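You operate a simulated robot arm through the tools that you are given. There is no shell and no other tool. Be economical: measure what you need, move in short steps, check, and stop when the job is done.

The job below is to be done with a simulated robot arm. You get a single attempt, and the scene is never put back.

## Task
Take the red plug gauge on the clear end of the wheel bench and put it away on the gauge end of the wheel bench.
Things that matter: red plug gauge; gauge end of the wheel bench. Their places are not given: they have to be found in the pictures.

Only the result counts: the job must be done as asked and must still hold three seconds after the hand-in. Knocking over, shifting, dropping, spilling or breaking anything else fails it.

## Robot
A 7-joint arm with a two-finger parallel gripper, fixed in place. Base frame: the origin is at the foot of the arm, x ahead of it, y to its left, z up; the work surface is at about z = 880. Units: mm, degrees, N and s.
With the tool pointing down near the work surface it reaches from about 300 to 700 mm from the base axis. Its first joint turns from -66.0 to 66.0 degrees. Payload 1.57 kg.
The tool frame sits at the grasp point between the pads (the TCP): z along the fingers, y along the line on which they close. The tips reach 30 mm beyond it. The gripper opens to 110 mm. The fingers are 24 mm wide and 12 mm thick; the gripper's body (48 by 112 mm) begins 78 mm behind the TCP.
Orientation is told as [roll, pitch, yaw] about the base's x, y, z axes, in that order, counted from this pose: with the fingers straight down and closing along the base's y, the tool's x points along the base's -x, its y along +y and its z along -z.

## Interface
- The arm moves only by the tool nudge_tool. Its argument "rows" is a list of rows, each a list of 3 entries, a list of its own where there are three numbers: the shift along the tool's x, y, z in mm, then the turn, a rotation vector about the tool's x, y, z in rad, then the finger opening in mm, from 0 to 110. In form: [[[x, y, z], [ax, ay, az], fingers], ...]. A call has 1 to 10 rows; each row is the pose to reach, as a shift and turn from the pose commanded when the call began, along the tool's axes at that moment. Each row takes 0.2 s and may step no farther than 50 mm and 8.6 degrees from the row before; otherwise, or with a gripper value out of range, the whole call is refused. A pose out of reach is approached as far as the arm can. The call stops where the force on the tool passes 40 N (or 10 N more than at its start, if that is more) or the arm is blocked; 0.2 s more then pass. Each finger travels about 108 mm/s and halts on what it meets, pressing with about 33 N; the grip force reading is that of the motor and also rises with nothing between the fingers. The clock runs only during rows and for 0.2 s after the last one: add rows that repeat a pose to give the fingers time. It gives the time, the measured TCP pose, the force on the tool (base axes), the opening and the grip force at its end, in the units of the frame above (readings bear some noise), and new pictures: "views" is both (left out), scene, wrist or none.
- Cameras (640 x 400 px; columns grow to the right, rows downward): "scene" is fixed at [151.9, -386.1, 1399.6]; the picture's right is [0.86, -0.50, 0.00], its down [-0.30, -0.52, -0.80] and it looks along [0.40, 0.69, -0.60] (base axes); focal length 368 px, centre (320, 200). "wrist" rides on the gripper at [-36, 0, -80] in the tool frame; the picture's right is [0.00, -1.00, 0.00], its down [0.97, 0.00, -0.24] and it looks along [0.24, 0.00, 0.97] (tool axes); focal length 218 px, centre (320, 200).
- probe_pixels(camera, pixels): there is no depth. For up to 12 entries [column, row, z] of the newest picture of that camera ("zoom" is the newest enlarged one), the place [x, y] in the base frame at which the ray of that pixel passes the height z, good to about 2 mm. No time passes.
- zoom(camera, box): a new picture of the part [left, top, right, bottom] of that camera's present view, enlarged. No time passes.
- sign_off(): hands the job in; it is judged then, once.

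Go step by step. Measure first, check grasps and placings, and put right what went wrong. The budget is 60 turns and 120 pictures, counting those below and the enlarged ones. Unless the task says otherwise, let go and move clear before handing in, and close with one line.

The tools are called after "Request:" by a JSON object that holds its "op" and its "data". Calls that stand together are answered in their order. nudge_tool: Moves the arm, as the interface text tells. Its arguments: {"type":"object","properties":{"rows":{"type":"array","items":{"type":"array"}},"views":{"type":"string","enum":["both","scene","wrist","none"]}},"required":["rows"]} The other tools are called the same way: probe_pixels (camera, pixels) gives the place at which the rays of pixels pass given heights; zoom (camera, box) takes an enlarged picture of a part of a camera's view; sign_off () hands the job in.

At the start:

```text
time_s: 0.0
eef_pos: [372.9, 144.2, 1072.3]
orientation: [0.1, -0.1, -0.1]
ft_force: [-0.4, 0.1, -0.4]
width: 109.8
grip_force: 0.1
```

scene: 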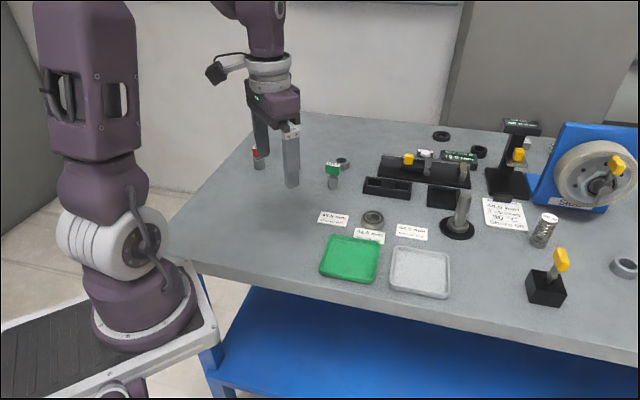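
wrist: 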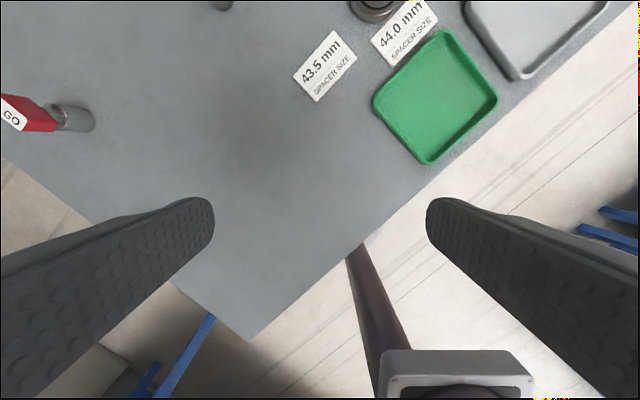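

The red plug gauge appears at scene (256,158) and at wrist (50,115). I'll enlarge the scene to identify it and the gauge end.

Request:
{"op": "zoom", "data": {"camera": "scene", "box": [220, 110, 380, 210]}}

Request:
{"op": "zoom", "data": {"camera": "scene", "box": [360, 110, 520, 210]}}

Request:
{"op": "zoom", "data": {"camera": "scene", "box": [480, 110, 640, 310]}}

Request:
{"op": "zoom", "data": {"camera": "scene", "box": [300, 190, 500, 310]}}

```text
4.00 times, centred on (300, 160) of scene
```

zoom: 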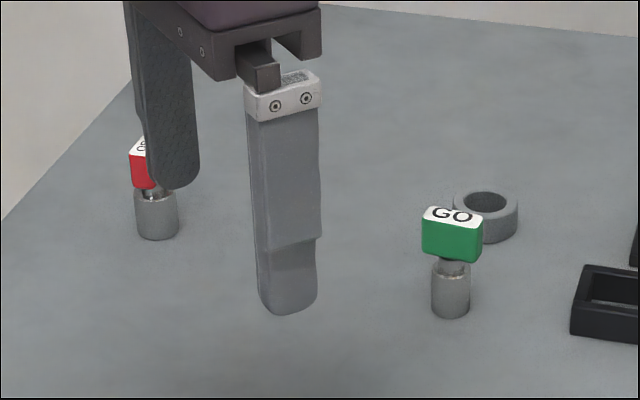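

```text
4.00 times, centred on (440, 160) of scene
```

zoom: 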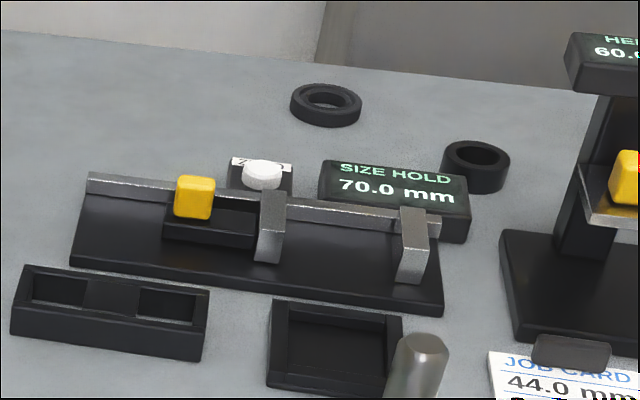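

```text
2.00 times, centred on (560, 210) of scene
```

zoom: 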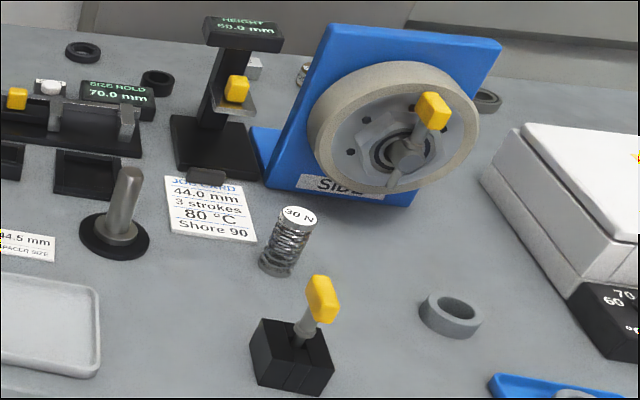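

```text
3.20 times, centred on (400, 250) of scene
```

zoom: 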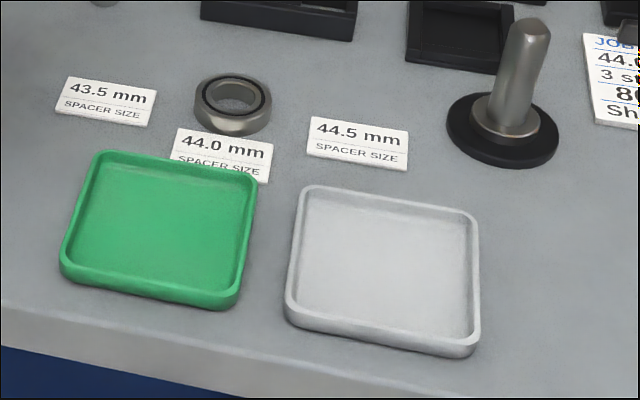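

The red gauge stands on the bench left of the hand and the left finger partly hides it. There's a black two-well holder at scene (387,187), and I'll measure both.

Request:
{"op": "probe_pixels", "data": {"camera": "scene", "pixels": [[254.5, 167, 880], [264, 167, 880], [259, 169.5, 880], [332, 187, 880], [363, 193.5, 880], [410, 200, 880], [412, 182, 900], [366, 176.5, 900], [409, 184, 900], [428, 205, 880], [461, 210, 880], [387, 185, 900]]}}

Request:
{"op": "zoom", "data": {"camera": "scene", "box": [355, 165, 465, 215]}}

Request:
{"op": "zoom", "data": {"camera": "wrist", "box": [0, 60, 160, 160]}}

```text
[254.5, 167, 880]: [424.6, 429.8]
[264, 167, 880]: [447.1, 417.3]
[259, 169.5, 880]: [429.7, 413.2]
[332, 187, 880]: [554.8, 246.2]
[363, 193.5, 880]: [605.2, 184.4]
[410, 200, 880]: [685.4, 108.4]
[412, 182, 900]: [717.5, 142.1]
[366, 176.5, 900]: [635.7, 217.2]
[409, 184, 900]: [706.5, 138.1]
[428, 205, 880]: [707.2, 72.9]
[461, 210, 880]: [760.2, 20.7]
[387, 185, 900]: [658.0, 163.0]
```

```text
5.82 times, centred on (410, 190) of scene
```

zoom: 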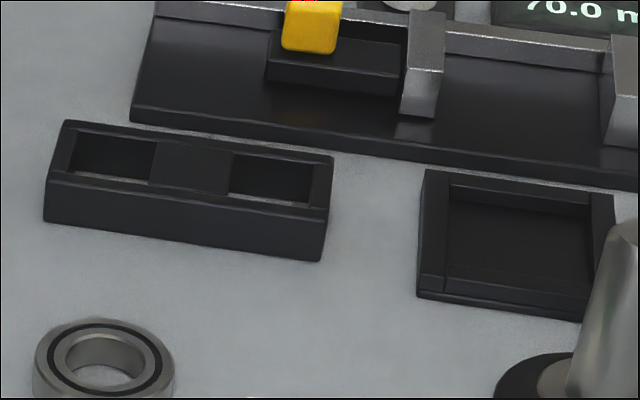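

```text
4.00 times, centred on (80, 110) of wrist
```

zoom: 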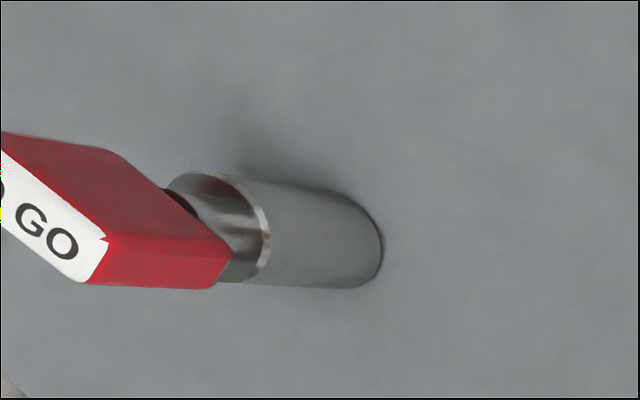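

The gauge's foot is about at (436,420) and the rack of two wells about at (655,160). I'll move above the gauge at the same height for a top view.

Request:
{"op": "nudge_tool", "data": {"rows": [[[-10, 45, 0], [0, 0, 0], 110], [[-20, 90, 0], [0, 0, 0], 110], [[-30, 135, 0], [0, 0, 0], 110], [[-40, 180, 0], [0, 0, 0], 110], [[-50, 228, 0], [0, 0, 0], 110], [[-63, 276, 0], [0, 0, 0], 110], [[-63, 276, 0], [0, 0, 0], 110]]}}

```text
time_s: 1.6
eef_pos: [435.4, 420.2, 1074.0]
orientation: [-0.1, -0.1, -0.1]
ft_force: [-0.5, 0.1, -1.1]
width: 110.3
grip_force: 0.1
```

scene: 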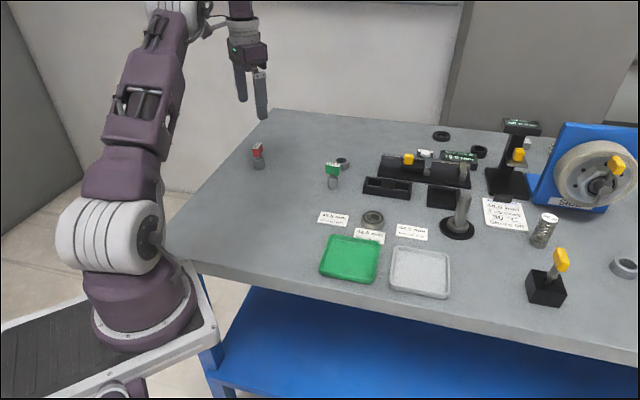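
wrist: 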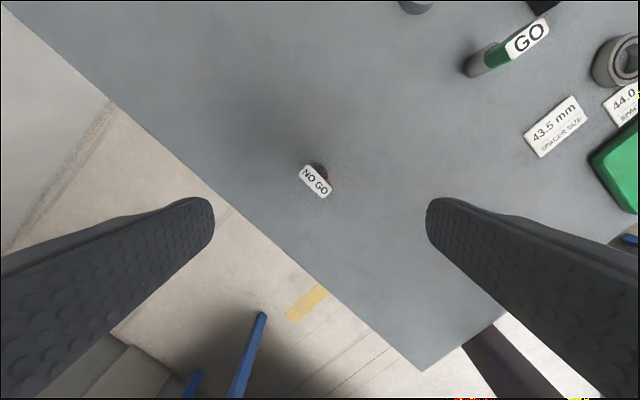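

Request:
{"op": "zoom", "data": {"camera": "wrist", "box": [280, 155, 360, 205]}}

Request:
{"op": "zoom", "data": {"camera": "scene", "box": [236, 135, 284, 175]}}

Request:
{"op": "zoom", "data": {"camera": "scene", "box": [430, 110, 630, 235]}}

Request:
{"op": "probe_pixels", "data": {"camera": "scene", "pixels": [[259, 169, 880], [258, 144, 930], [258, 144, 940], [258, 144, 950], [258, 144, 960]]}}

Request:
{"op": "probe_pixels", "data": {"camera": "wrist", "pixels": [[316, 180, 940], [316, 180, 950], [316, 180, 960], [299, 172, 950], [305, 164, 950], [333, 188, 950], [325, 198, 950]]}}

```text
8.00 times, centred on (320, 180) of wrist
```

zoom: 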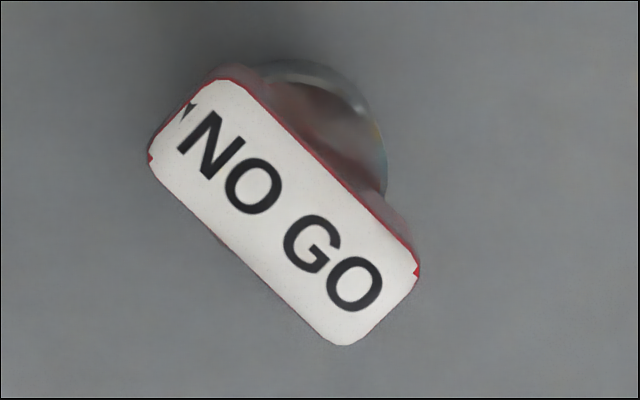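

```text
10.00 times, centred on (260, 155) of scene
```

zoom: 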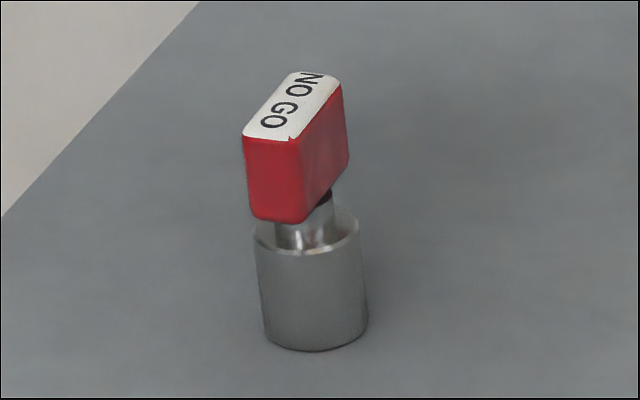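

```text
3.20 times, centred on (530, 172) of scene
```

zoom: 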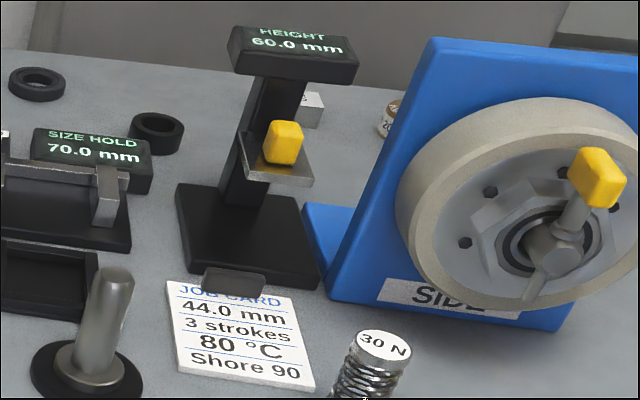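

```text
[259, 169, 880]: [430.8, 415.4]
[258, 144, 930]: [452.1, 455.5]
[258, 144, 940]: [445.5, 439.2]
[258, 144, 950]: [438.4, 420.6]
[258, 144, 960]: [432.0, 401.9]
```

```text
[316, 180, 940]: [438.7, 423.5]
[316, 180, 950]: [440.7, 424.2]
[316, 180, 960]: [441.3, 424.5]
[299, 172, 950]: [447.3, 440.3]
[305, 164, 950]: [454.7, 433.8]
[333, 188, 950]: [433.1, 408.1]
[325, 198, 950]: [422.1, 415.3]
```

The NO GO label's top is centred about (439,423) at z≈950, and its long axis points about 47° in the base frame. I'll yaw the hand +47° so it closes across the thin side, and drop partway.

Request:
{"op": "nudge_tool", "data": {"rows": [[[0, 0, 0], [0, 0, -0.14], 100], [[-1, 1, 10], [0, 0, -0.28], 90], [[-2, 2, 20], [0, 0, -0.42], 80], [[-3, 3, 30], [0, 0, -0.56], 70], [[-3.6, 2.8, 40], [0, 0, -0.69], 60], [[-3.6, 2.8, 55], [0, 0, -0.82], 60], [[-3.6, 2.8, 70], [0, 0, -0.82], 60], [[-3.6, 2.8, 70], [0, 0, -0.82], 60]]}}

```text
time_s: 3.4
eef_pos: [439.2, 422.1, 1003.7]
orientation: [0.0, -0.1, 47.1]
ft_force: [1.3, -0.3, -0.3]
width: 60.0
grip_force: 0.1
```

scene: 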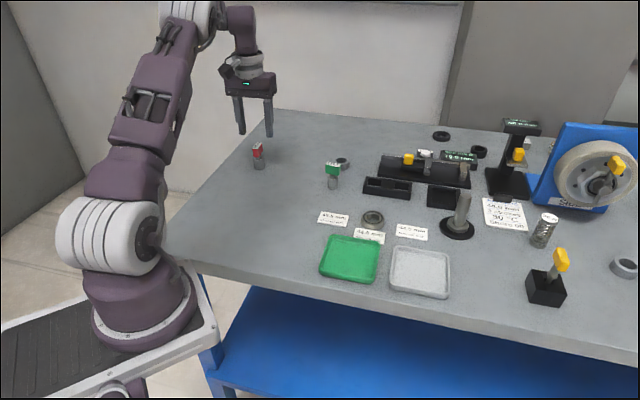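
wrist: 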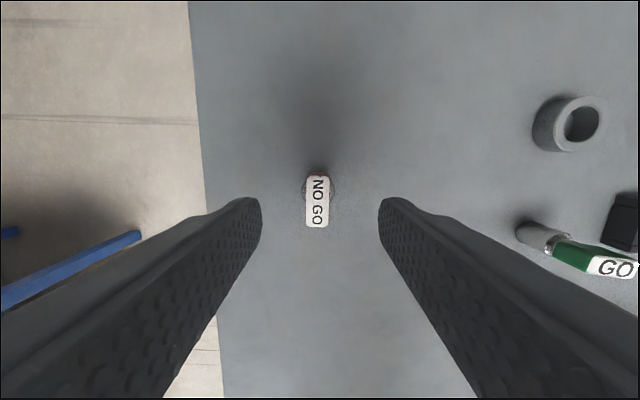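

The label is centred near wrist (317,201) and aligned between the fingers. I'll lower to TCP z≈948 and close.

Request:
{"op": "nudge_tool", "data": {"rows": [[[-1, 1, 20], [0, 0, 0], 60], [[-2, 1.5, 40], [0, 0, 0], 60], [[-2, 1.5, 55], [0, 0, 0], 60], [[-2, 1.5, 55], [0, 0, 0], 60]]}}

Request:
{"op": "zoom", "data": {"camera": "scene", "box": [216, 100, 312, 180]}}

```text
time_s: 4.4
eef_pos: [439.4, 425.2, 948.1]
orientation: [0.0, 0.0, 47.0]
ft_force: [0.6, 0.0, 0.5]
width: 60.0
grip_force: 0.1
```

scene: 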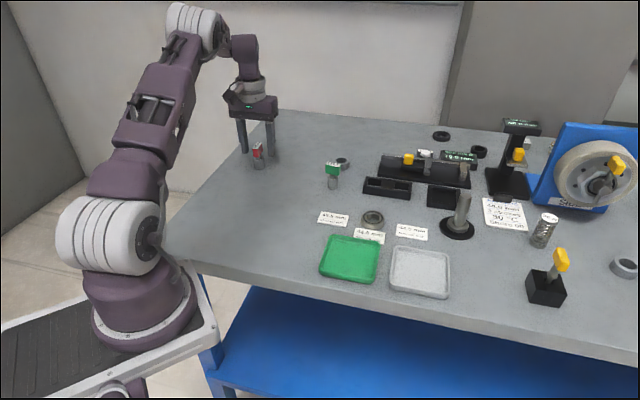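
wrist: 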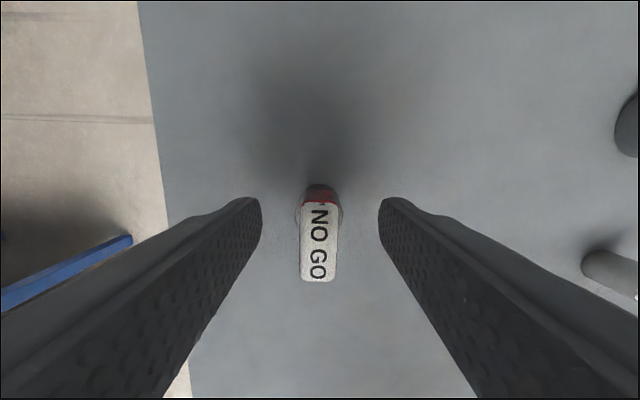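

```text
5.00 times, centred on (264, 140) of scene
```

zoom: 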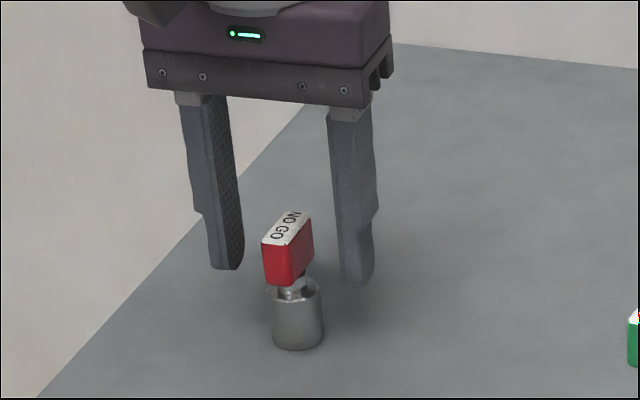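

The label is centred at wrist (319,242) between the pads, with the tips at handle level. I'll close now.

Request:
{"op": "nudge_tool", "data": {"rows": [[[0, 0, 0], [0, 0, 0], 30], [[0, 0, 0], [0, 0, 0], 5], [[0, 0, 0], [0, 0, 0], 5], [[0, 0, 0], [0, 0, 0], 5]], "views": "wrist"}}

```text
time_s: 5.4
eef_pos: [440.1, 426.3, 948.1]
orientation: [0.2, 0.0, 47.0]
ft_force: [0.2, 0.2, -0.9]
width: 15.3
grip_force: 31.6
```

wrist: 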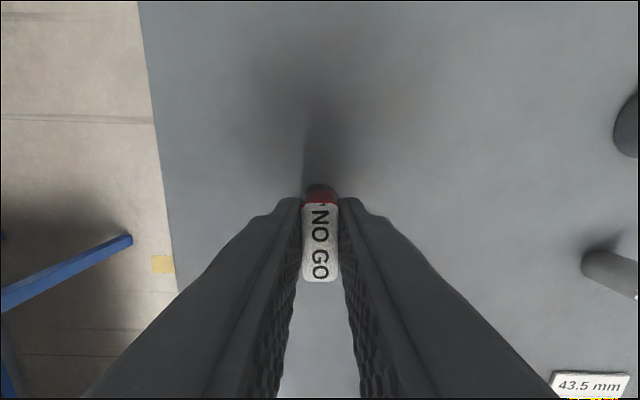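

It's held: opening 15.3 mm, grip 31.6 N. I'll lift straight up 110 mm, then carry the gauge toward the rack for a closer look.

Request:
{"op": "nudge_tool", "data": {"rows": [[[0, 0, -15], [0, 0, 0], 5], [[0, 0, -50], [0, 0, 0], 5], [[0, 0, -85], [0, 0, 0], 5], [[0, 0, -120], [0, 0, 0], 5], [[0, 0, -120], [0, 0, 0], 5]]}}

Request:
{"op": "nudge_tool", "data": {"rows": [[[8, -26, 0], [0, 0, 0], 5], [[19, -65, 0], [0, 0, 0], 5], [[31, -105, 0], [0, 0, 0], 5], [[42, -145, 0], [0, 0, 0], 5], [[54, -185, 0], [0, 0, 0], 5], [[66, -225, 0], [0, 0, 0], 5], [[77, -263, 0], [0, 0, 0], 5], [[77, -263, 0], [0, 0, 0], 5]]}}

```text
time_s: 6.6
eef_pos: [439.8, 425.2, 1068.9]
orientation: [-0.1, 0.0, 47.1]
ft_force: [-1.2, 0.1, -0.8]
width: 15.6
grip_force: 31.7
```

scene: 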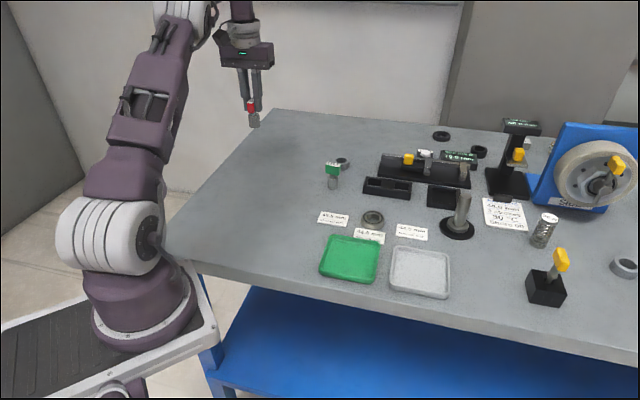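
wrist: 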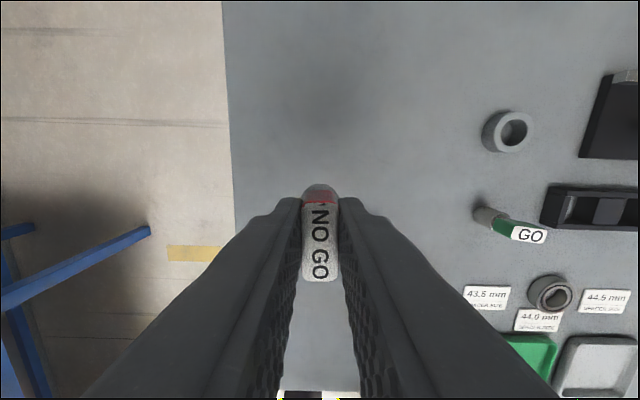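

```text
time_s: 8.4
eef_pos: [578.5, 192.8, 1069.6]
orientation: [-0.1, 0.0, 47.0]
ft_force: [-0.2, 0.3, -2.0]
width: 15.3
grip_force: 31.6
```

scene: 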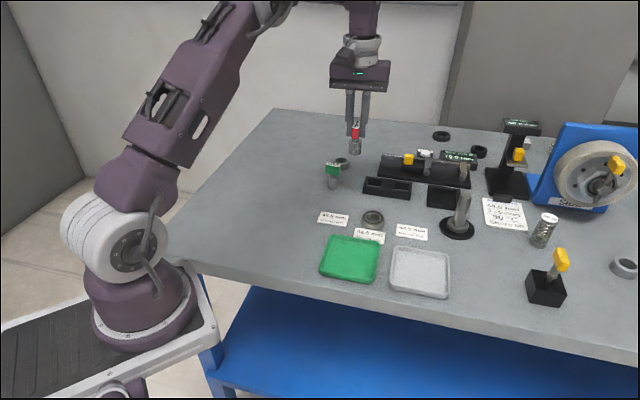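
wrist: 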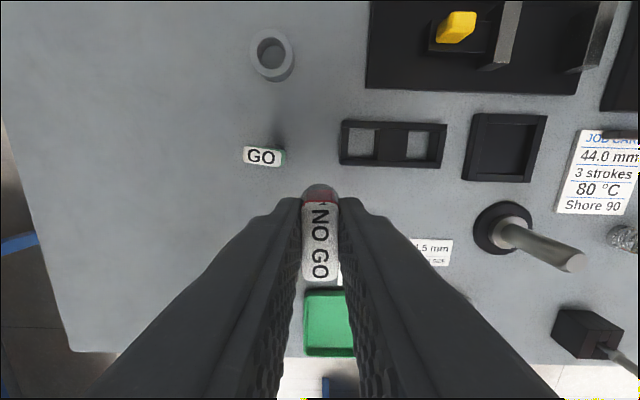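

The wrist picture now shows the rack's two wells at about (362,144) and (423,147). I'll enlarge and measure them.

Request:
{"op": "zoom", "data": {"camera": "wrist", "box": [320, 90, 480, 190]}}

Request:
{"op": "probe_pixels", "data": {"camera": "zoom", "pixels": [[114, 148, 900], [232, 150, 900], [218, 280, 900], [108, 270, 900], [355, 158, 900], [472, 160, 900], [460, 288, 900], [345, 285, 900], [90, 115, 900], [508, 130, 900], [490, 312, 900], [80, 295, 900]]}}

Request:
{"op": "zoom", "data": {"camera": "wrist", "box": [360, 0, 640, 190]}}

```text
4.00 times, centred on (400, 140) of wrist
```

zoom: 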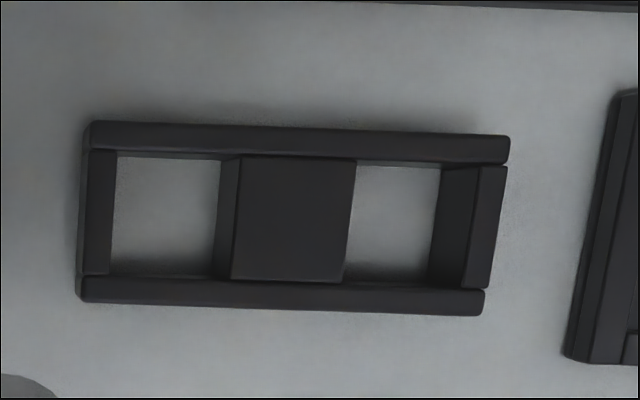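

```text
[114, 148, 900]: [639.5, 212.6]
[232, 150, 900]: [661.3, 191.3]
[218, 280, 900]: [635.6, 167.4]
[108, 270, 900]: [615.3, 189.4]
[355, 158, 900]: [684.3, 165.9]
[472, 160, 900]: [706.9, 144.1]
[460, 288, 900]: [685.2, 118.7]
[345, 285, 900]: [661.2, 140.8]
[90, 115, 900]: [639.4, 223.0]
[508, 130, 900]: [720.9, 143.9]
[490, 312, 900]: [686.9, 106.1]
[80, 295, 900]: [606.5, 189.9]
```

```text
2.11 times, centred on (500, 95) of wrist
```

zoom: 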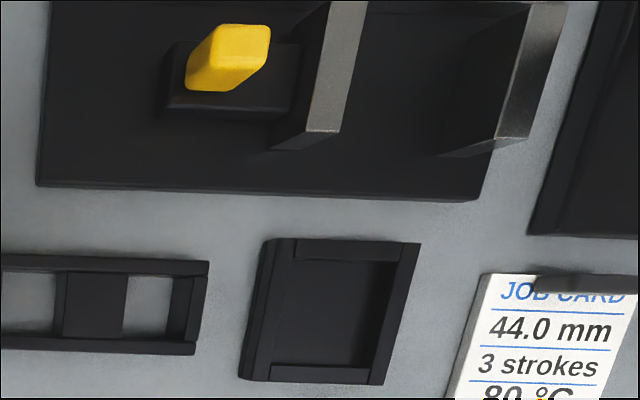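

The wells are open frames, about 30 mm wide along the rack by 34 mm across. I'll pin down the rack's height and the plug's diameter from the scene.

Request:
{"op": "zoom", "data": {"camera": "scene", "box": [336, 90, 376, 160]}}

Request:
{"op": "zoom", "data": {"camera": "scene", "box": [357, 168, 421, 208]}}

```text
5.71 times, centred on (356, 125) of scene
```

zoom: 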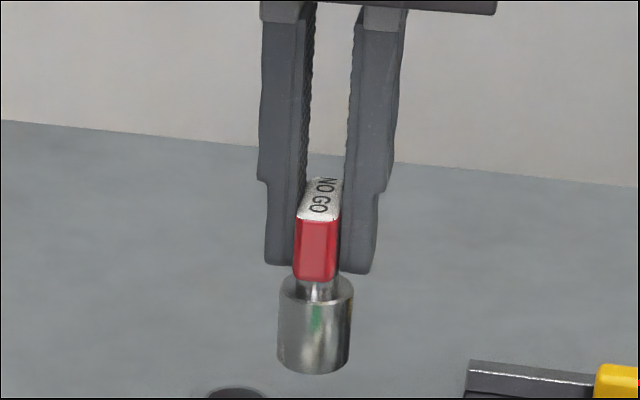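

```text
10.00 times, centred on (389, 188) of scene
```

zoom: 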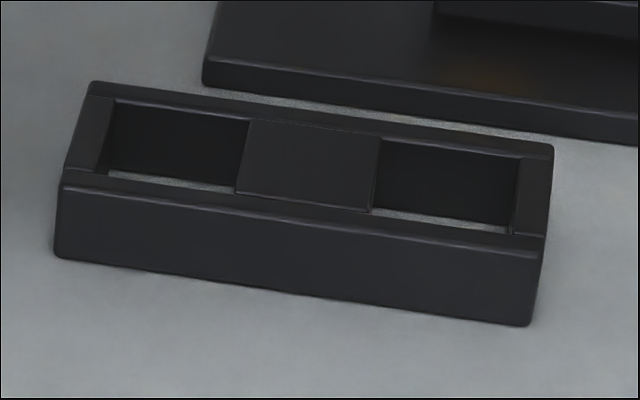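

Request:
{"op": "probe_pixels", "data": {"camera": "zoom", "pixels": [[55, 256, 880], [528, 326, 880], [60, 185, 900], [60, 185, 910], [545, 245, 900], [545, 245, 910], [90, 82, 900], [90, 82, 910], [552, 148, 900], [552, 148, 910]]}}

Request:
{"op": "probe_pixels", "data": {"camera": "wrist", "pixels": [[340, 163.7, 900], [340, 163.7, 910], [441.5, 168, 900], [441.5, 168, 910], [342.5, 120.5, 900], [342.5, 120.5, 910], [447, 124, 900], [447, 124, 910]]}}

```text
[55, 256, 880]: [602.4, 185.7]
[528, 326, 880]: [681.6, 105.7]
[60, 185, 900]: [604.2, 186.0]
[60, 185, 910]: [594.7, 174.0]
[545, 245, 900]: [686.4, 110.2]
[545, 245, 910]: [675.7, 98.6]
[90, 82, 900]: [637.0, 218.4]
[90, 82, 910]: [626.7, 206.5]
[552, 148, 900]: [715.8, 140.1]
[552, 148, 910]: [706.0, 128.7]
```

```text
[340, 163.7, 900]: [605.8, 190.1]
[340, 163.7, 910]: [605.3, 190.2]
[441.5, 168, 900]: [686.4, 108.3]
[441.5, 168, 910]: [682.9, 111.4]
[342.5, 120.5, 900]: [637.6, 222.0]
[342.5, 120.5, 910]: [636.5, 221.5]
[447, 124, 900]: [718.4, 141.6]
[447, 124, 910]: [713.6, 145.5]
```

The rack top is at z≈900, and the near well's centre is about (637,189). I'll check where the plug's foot, scene (354.8,153.2) at z≈1001.5, sits relative to the TCP, and re-measure the well in the scene view.

Request:
{"op": "probe_pixels", "data": {"camera": "scene", "pixels": [[354.8, 153.2, 1001.5], [348.5, 152.5, 1001.5], [361.1, 152.5, 1001.5], [354.6, 155.7, 1001.5], [355.3, 140.2, 1030]]}}

Request:
{"op": "probe_pixels", "data": {"camera": "zoom", "pixels": [[114, 100, 900], [249, 120, 900], [236, 194, 900], [97, 172, 900], [380, 138, 900], [370, 212, 900], [108, 170, 880], [236, 188, 880]]}}

```text
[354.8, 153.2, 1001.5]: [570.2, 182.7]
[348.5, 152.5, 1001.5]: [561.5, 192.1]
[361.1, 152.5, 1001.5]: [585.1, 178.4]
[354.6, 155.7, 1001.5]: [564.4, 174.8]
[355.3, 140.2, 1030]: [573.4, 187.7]
```

```text
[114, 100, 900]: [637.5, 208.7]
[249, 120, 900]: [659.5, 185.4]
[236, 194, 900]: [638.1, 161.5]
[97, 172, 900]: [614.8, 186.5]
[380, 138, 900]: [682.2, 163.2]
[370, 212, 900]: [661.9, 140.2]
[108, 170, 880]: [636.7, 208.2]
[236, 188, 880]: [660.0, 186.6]
```

Both views agree within a few mm, so I'll move over the near well, lower the plug's foot to z≈915 and compare them at close range.

Request:
{"op": "nudge_tool", "data": {"rows": [[[-14, -15, 0], [0, 0, 0], 5], [[-28, -31, 0], [0, 0, 0], 5], [[-41, -46, 0], [0, 0, 0], 5], [[-41, -46, 30], [0, 0, 0], 5], [[-41, -46, 60], [0, 0, 0], 5], [[-41, -46, 86], [0, 0, 0], 5], [[-41, -46, 86], [0, 0, 0], 5]]}}

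Request:
{"op": "zoom", "data": {"camera": "scene", "box": [342, 138, 438, 208]}}

Request:
{"op": "zoom", "data": {"camera": "wrist", "box": [240, 120, 400, 300]}}

```text
time_s: 10.0
eef_pos: [639.8, 188.9, 982.5]
orientation: [0.1, -0.1, 47.1]
ft_force: [-0.7, -0.2, -1.2]
width: 15.3
grip_force: 31.0
out of reach, approached as far as the arm can: row 3
```

scene: 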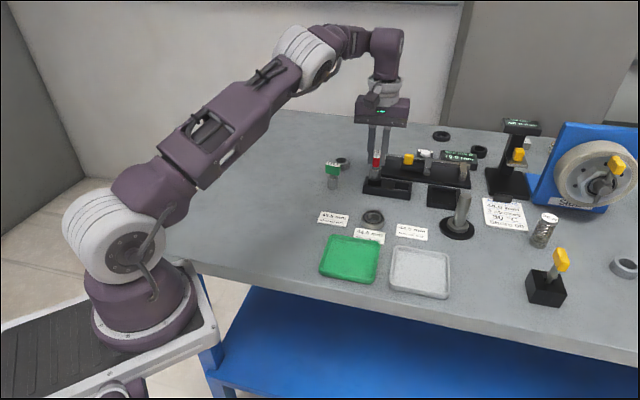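
wrist: 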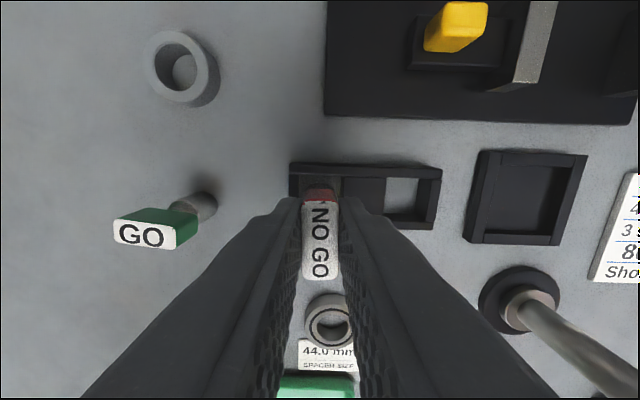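

```text
5.71 times, centred on (390, 173) of scene
```

zoom: 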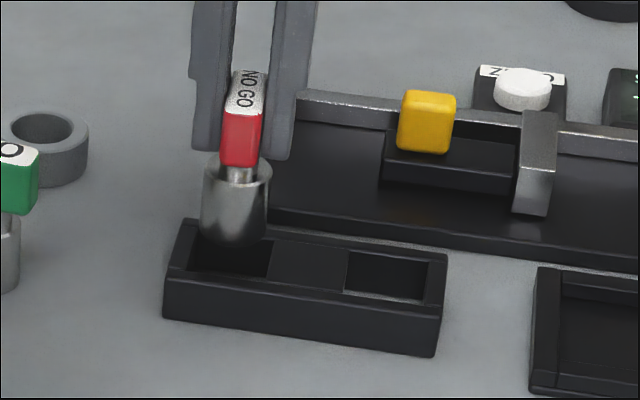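

```text
2.22 times, centred on (320, 210) of wrist
```

zoom: 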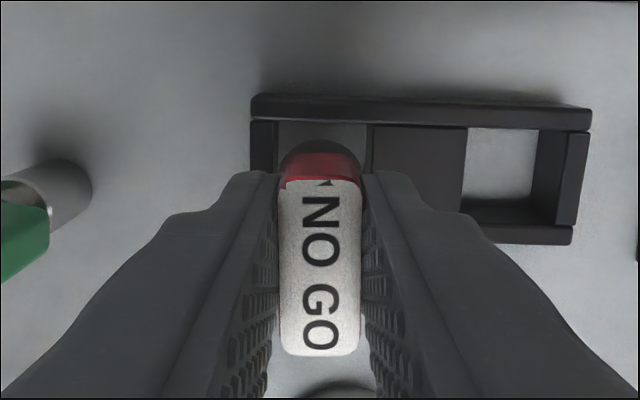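

The plug is nearly centred across the well: the wrist zoom puts the well at column 324 and the plug at 320. I'll check the other direction from the plug's foot in the scene, about (375.1,177.6).

Request:
{"op": "zoom", "data": {"camera": "scene", "box": [360, 160, 408, 200]}}

Request:
{"op": "zoom", "data": {"camera": "wrist", "box": [285, 150, 365, 200]}}

Request:
{"op": "probe_pixels", "data": {"camera": "scene", "pixels": [[375.1, 177.6, 914.4], [369.2, 177.3, 914.4], [380.9, 177.3, 914.4], [375.1, 180.5, 914.4]]}}

```text
10.00 times, centred on (384, 180) of scene
```

zoom: 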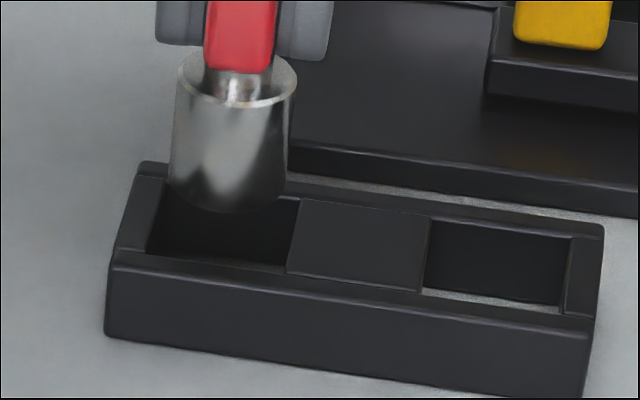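

```text
8.00 times, centred on (325, 175) of wrist
```

zoom: 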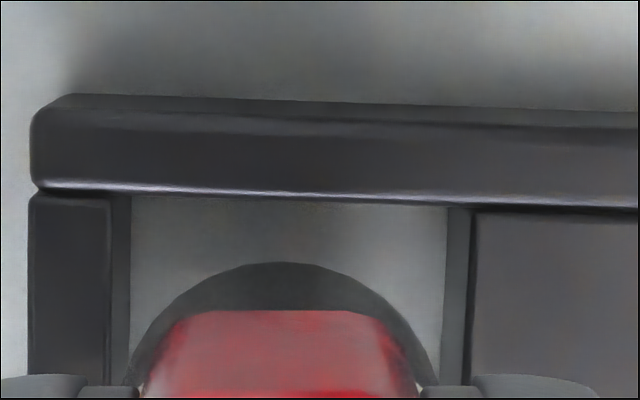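

```text
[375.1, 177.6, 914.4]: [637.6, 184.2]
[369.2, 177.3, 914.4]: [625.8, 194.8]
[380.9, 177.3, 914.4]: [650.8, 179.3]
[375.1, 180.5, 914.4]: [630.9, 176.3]
```

The scene view puts the plug's foot at (638,186) and the well's centre at (637.5,185.5), which match. I'll cross-check the radial direction in the wrist view.

Request:
{"op": "probe_pixels", "data": {"camera": "wrist", "pixels": [[320, 182.75, 943], [320, 182.75, 914.4], [320, 174.6, 900], [300, 174.0, 900], [340, 175.5, 900], [301.5, 198, 943], [339, 198, 943], [301.5, 198, 914.4], [339, 198, 914.4]]}}

```text
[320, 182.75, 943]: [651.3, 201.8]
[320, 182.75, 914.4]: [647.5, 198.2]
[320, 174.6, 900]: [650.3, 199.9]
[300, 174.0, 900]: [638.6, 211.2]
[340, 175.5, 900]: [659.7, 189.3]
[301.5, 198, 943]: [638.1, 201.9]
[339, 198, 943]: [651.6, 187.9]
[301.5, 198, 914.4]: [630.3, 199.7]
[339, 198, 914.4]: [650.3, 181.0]
```

The plug's lower rim clears the well's far wall by about 3 mm, so it's nearly centred. I'll shift by (+0.7, −0.9) and lower 30 mm.

Request:
{"op": "nudge_tool", "data": {"rows": [[[0.7, -0.9, 0], [0, 0, 0], 5], [[0.7, -0.9, 8], [0, 0, 0], 5], [[0.7, -0.9, 16], [0, 0, 0], 5], [[0.7, -0.9, 23], [0, 0, 0], 5], [[0.7, -0.9, 30], [0, 0, 0], 5]]}}

Request:
{"op": "zoom", "data": {"camera": "scene", "box": [360, 160, 408, 200]}}

```text
time_s: 11.2
eef_pos: [641.0, 188.0, 952.3]
orientation: [0.0, -0.1, 47.0]
ft_force: [-0.4, 1.0, -0.9]
width: 15.3
grip_force: 31.4
```

scene: 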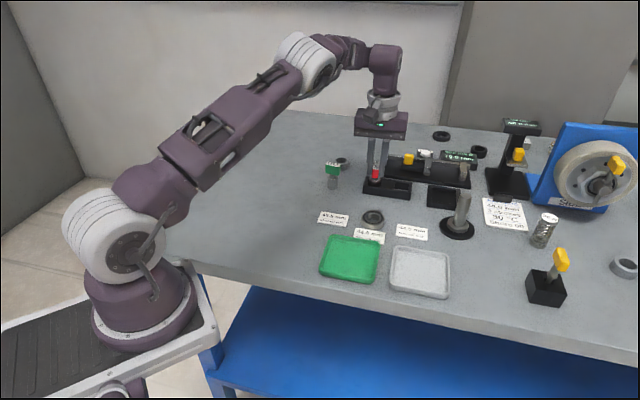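
wrist: 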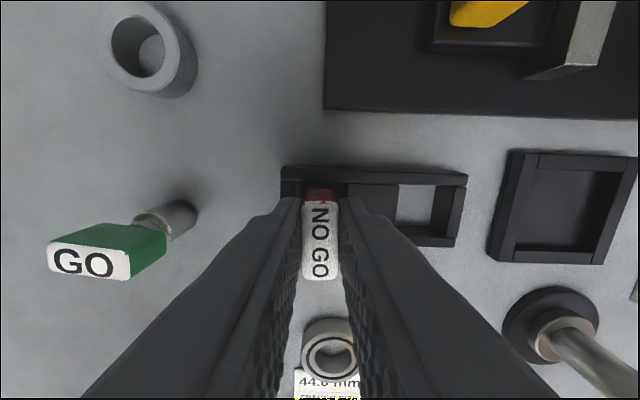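

```text
10.00 times, centred on (384, 180) of scene
```

zoom: 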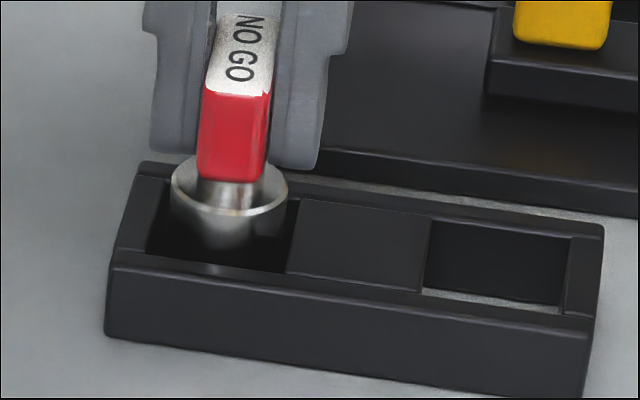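

The plug is inside the well with no contact force. I'll lower the last 4 mm or so to the bench.

Request:
{"op": "nudge_tool", "data": {"rows": [[[0, 0, 2], [0, 0, 0], 5], [[0, 0, 3.2], [0, 0, 0], 5], [[0, 0, 4], [0, 0, 0], 5], [[0, 0, 4], [0, 0, 0], 5]], "views": "none"}}

```text
time_s: 12.2
eef_pos: [642.4, 188.1, 948.4]
orientation: [0.0, 0.0, 47.0]
ft_force: [-3.2, -1.7, 9.8]
width: 15.3
grip_force: 31.0
```

Contact shows as 9.8 N upward, so the plug is on the bench. I'll open slowly to 40 mm, which clears everything nearby, then rise straight up.

Request:
{"op": "nudge_tool", "data": {"rows": [[[0, 0, -0.3], [0, 0, 0], 15], [[0, 0, -0.3], [0, 0, 0], 22], [[0, 0, -0.3], [0, 0, 0], 40], [[0, 0, -0.3], [0, 0, 0], 40]]}}

Request:
{"op": "zoom", "data": {"camera": "scene", "box": [360, 150, 408, 200]}}

```text
time_s: 13.2
eef_pos: [641.7, 188.7, 948.1]
orientation: [0.0, 0.0, 47.0]
ft_force: [-0.1, -0.5, 0.5]
width: 39.9
grip_force: 0.0
```

scene: 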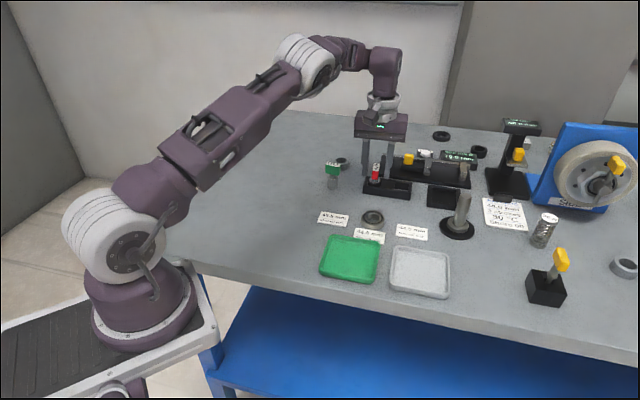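
wrist: 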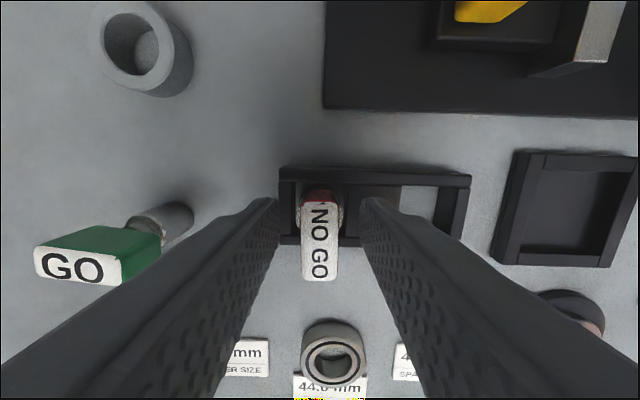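

```text
8.00 times, centred on (384, 175) of scene
```

zoom: 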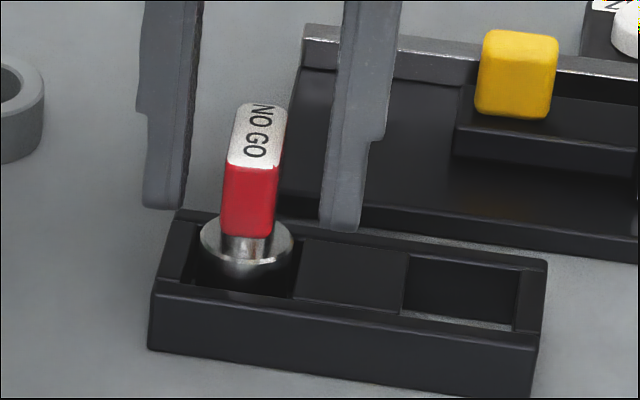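

The gauge stands upright in the well and the fingers are free of it. I'll rise clear.

Request:
{"op": "nudge_tool", "data": {"rows": [[[0, 0, -15], [0, 0, 0], 40], [[0, 0, -45], [0, 0, 0], 40], [[0, 0, -80], [0, 0, 0], 40], [[20, 0, -110], [0, 0, 0], 40], [[60, 0, -120], [0, 0, 0], 40], [[60, 0, -120], [0, 0, 0], 40]]}}

Request:
{"op": "zoom", "data": {"camera": "scene", "box": [300, 110, 500, 235]}}

```text
time_s: 14.6
eef_pos: [600.1, 144.6, 1066.0]
orientation: [0.0, 0.1, 47.0]
ft_force: [-1.4, -0.8, 0.4]
width: 40.0
grip_force: 0.1
```

scene: 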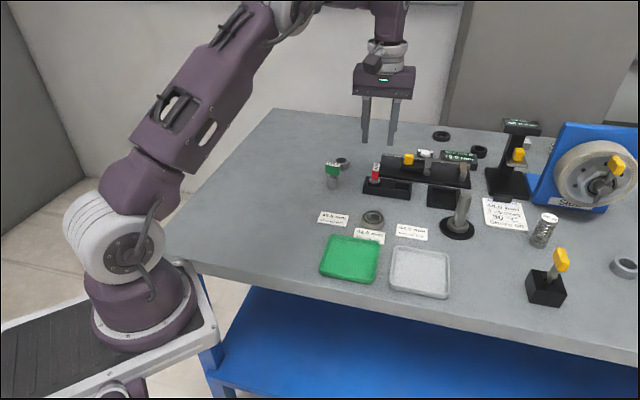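
wrist: 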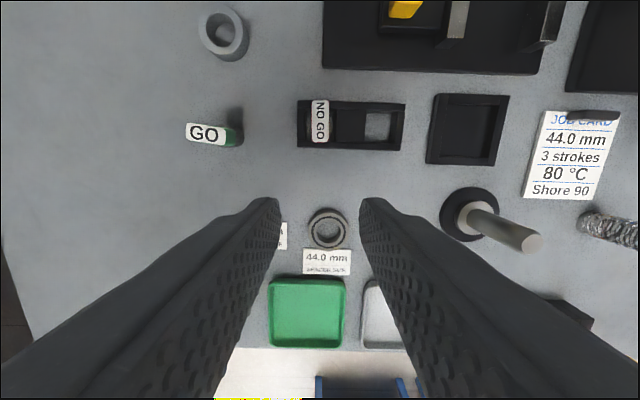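

```text
3.20 times, centred on (400, 172) of scene
```

zoom: 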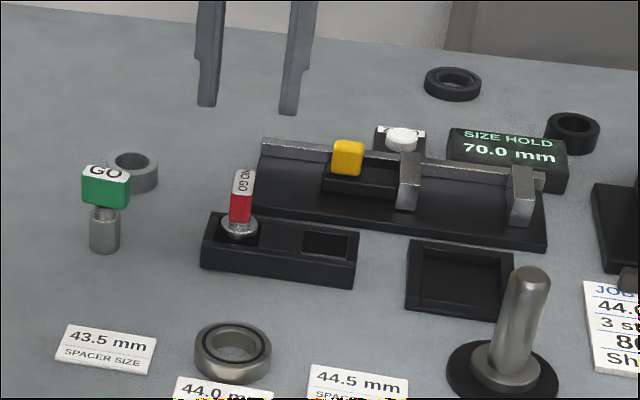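

The red gauge stands upright in the rack's well at wrist (320,121), nothing else looks moved, and the hand is clear. I'll hand in.

Request:
{"op": "sign_off", "data": {}}

```text
The job is handed in.
```

I put the red NO GO plug gauge upright in the nearer well of the two-well rack, which I took to be the gauge end because nothing in the pictures labels it. The hand is clear, nothing else looks moved, and the job is handed in.
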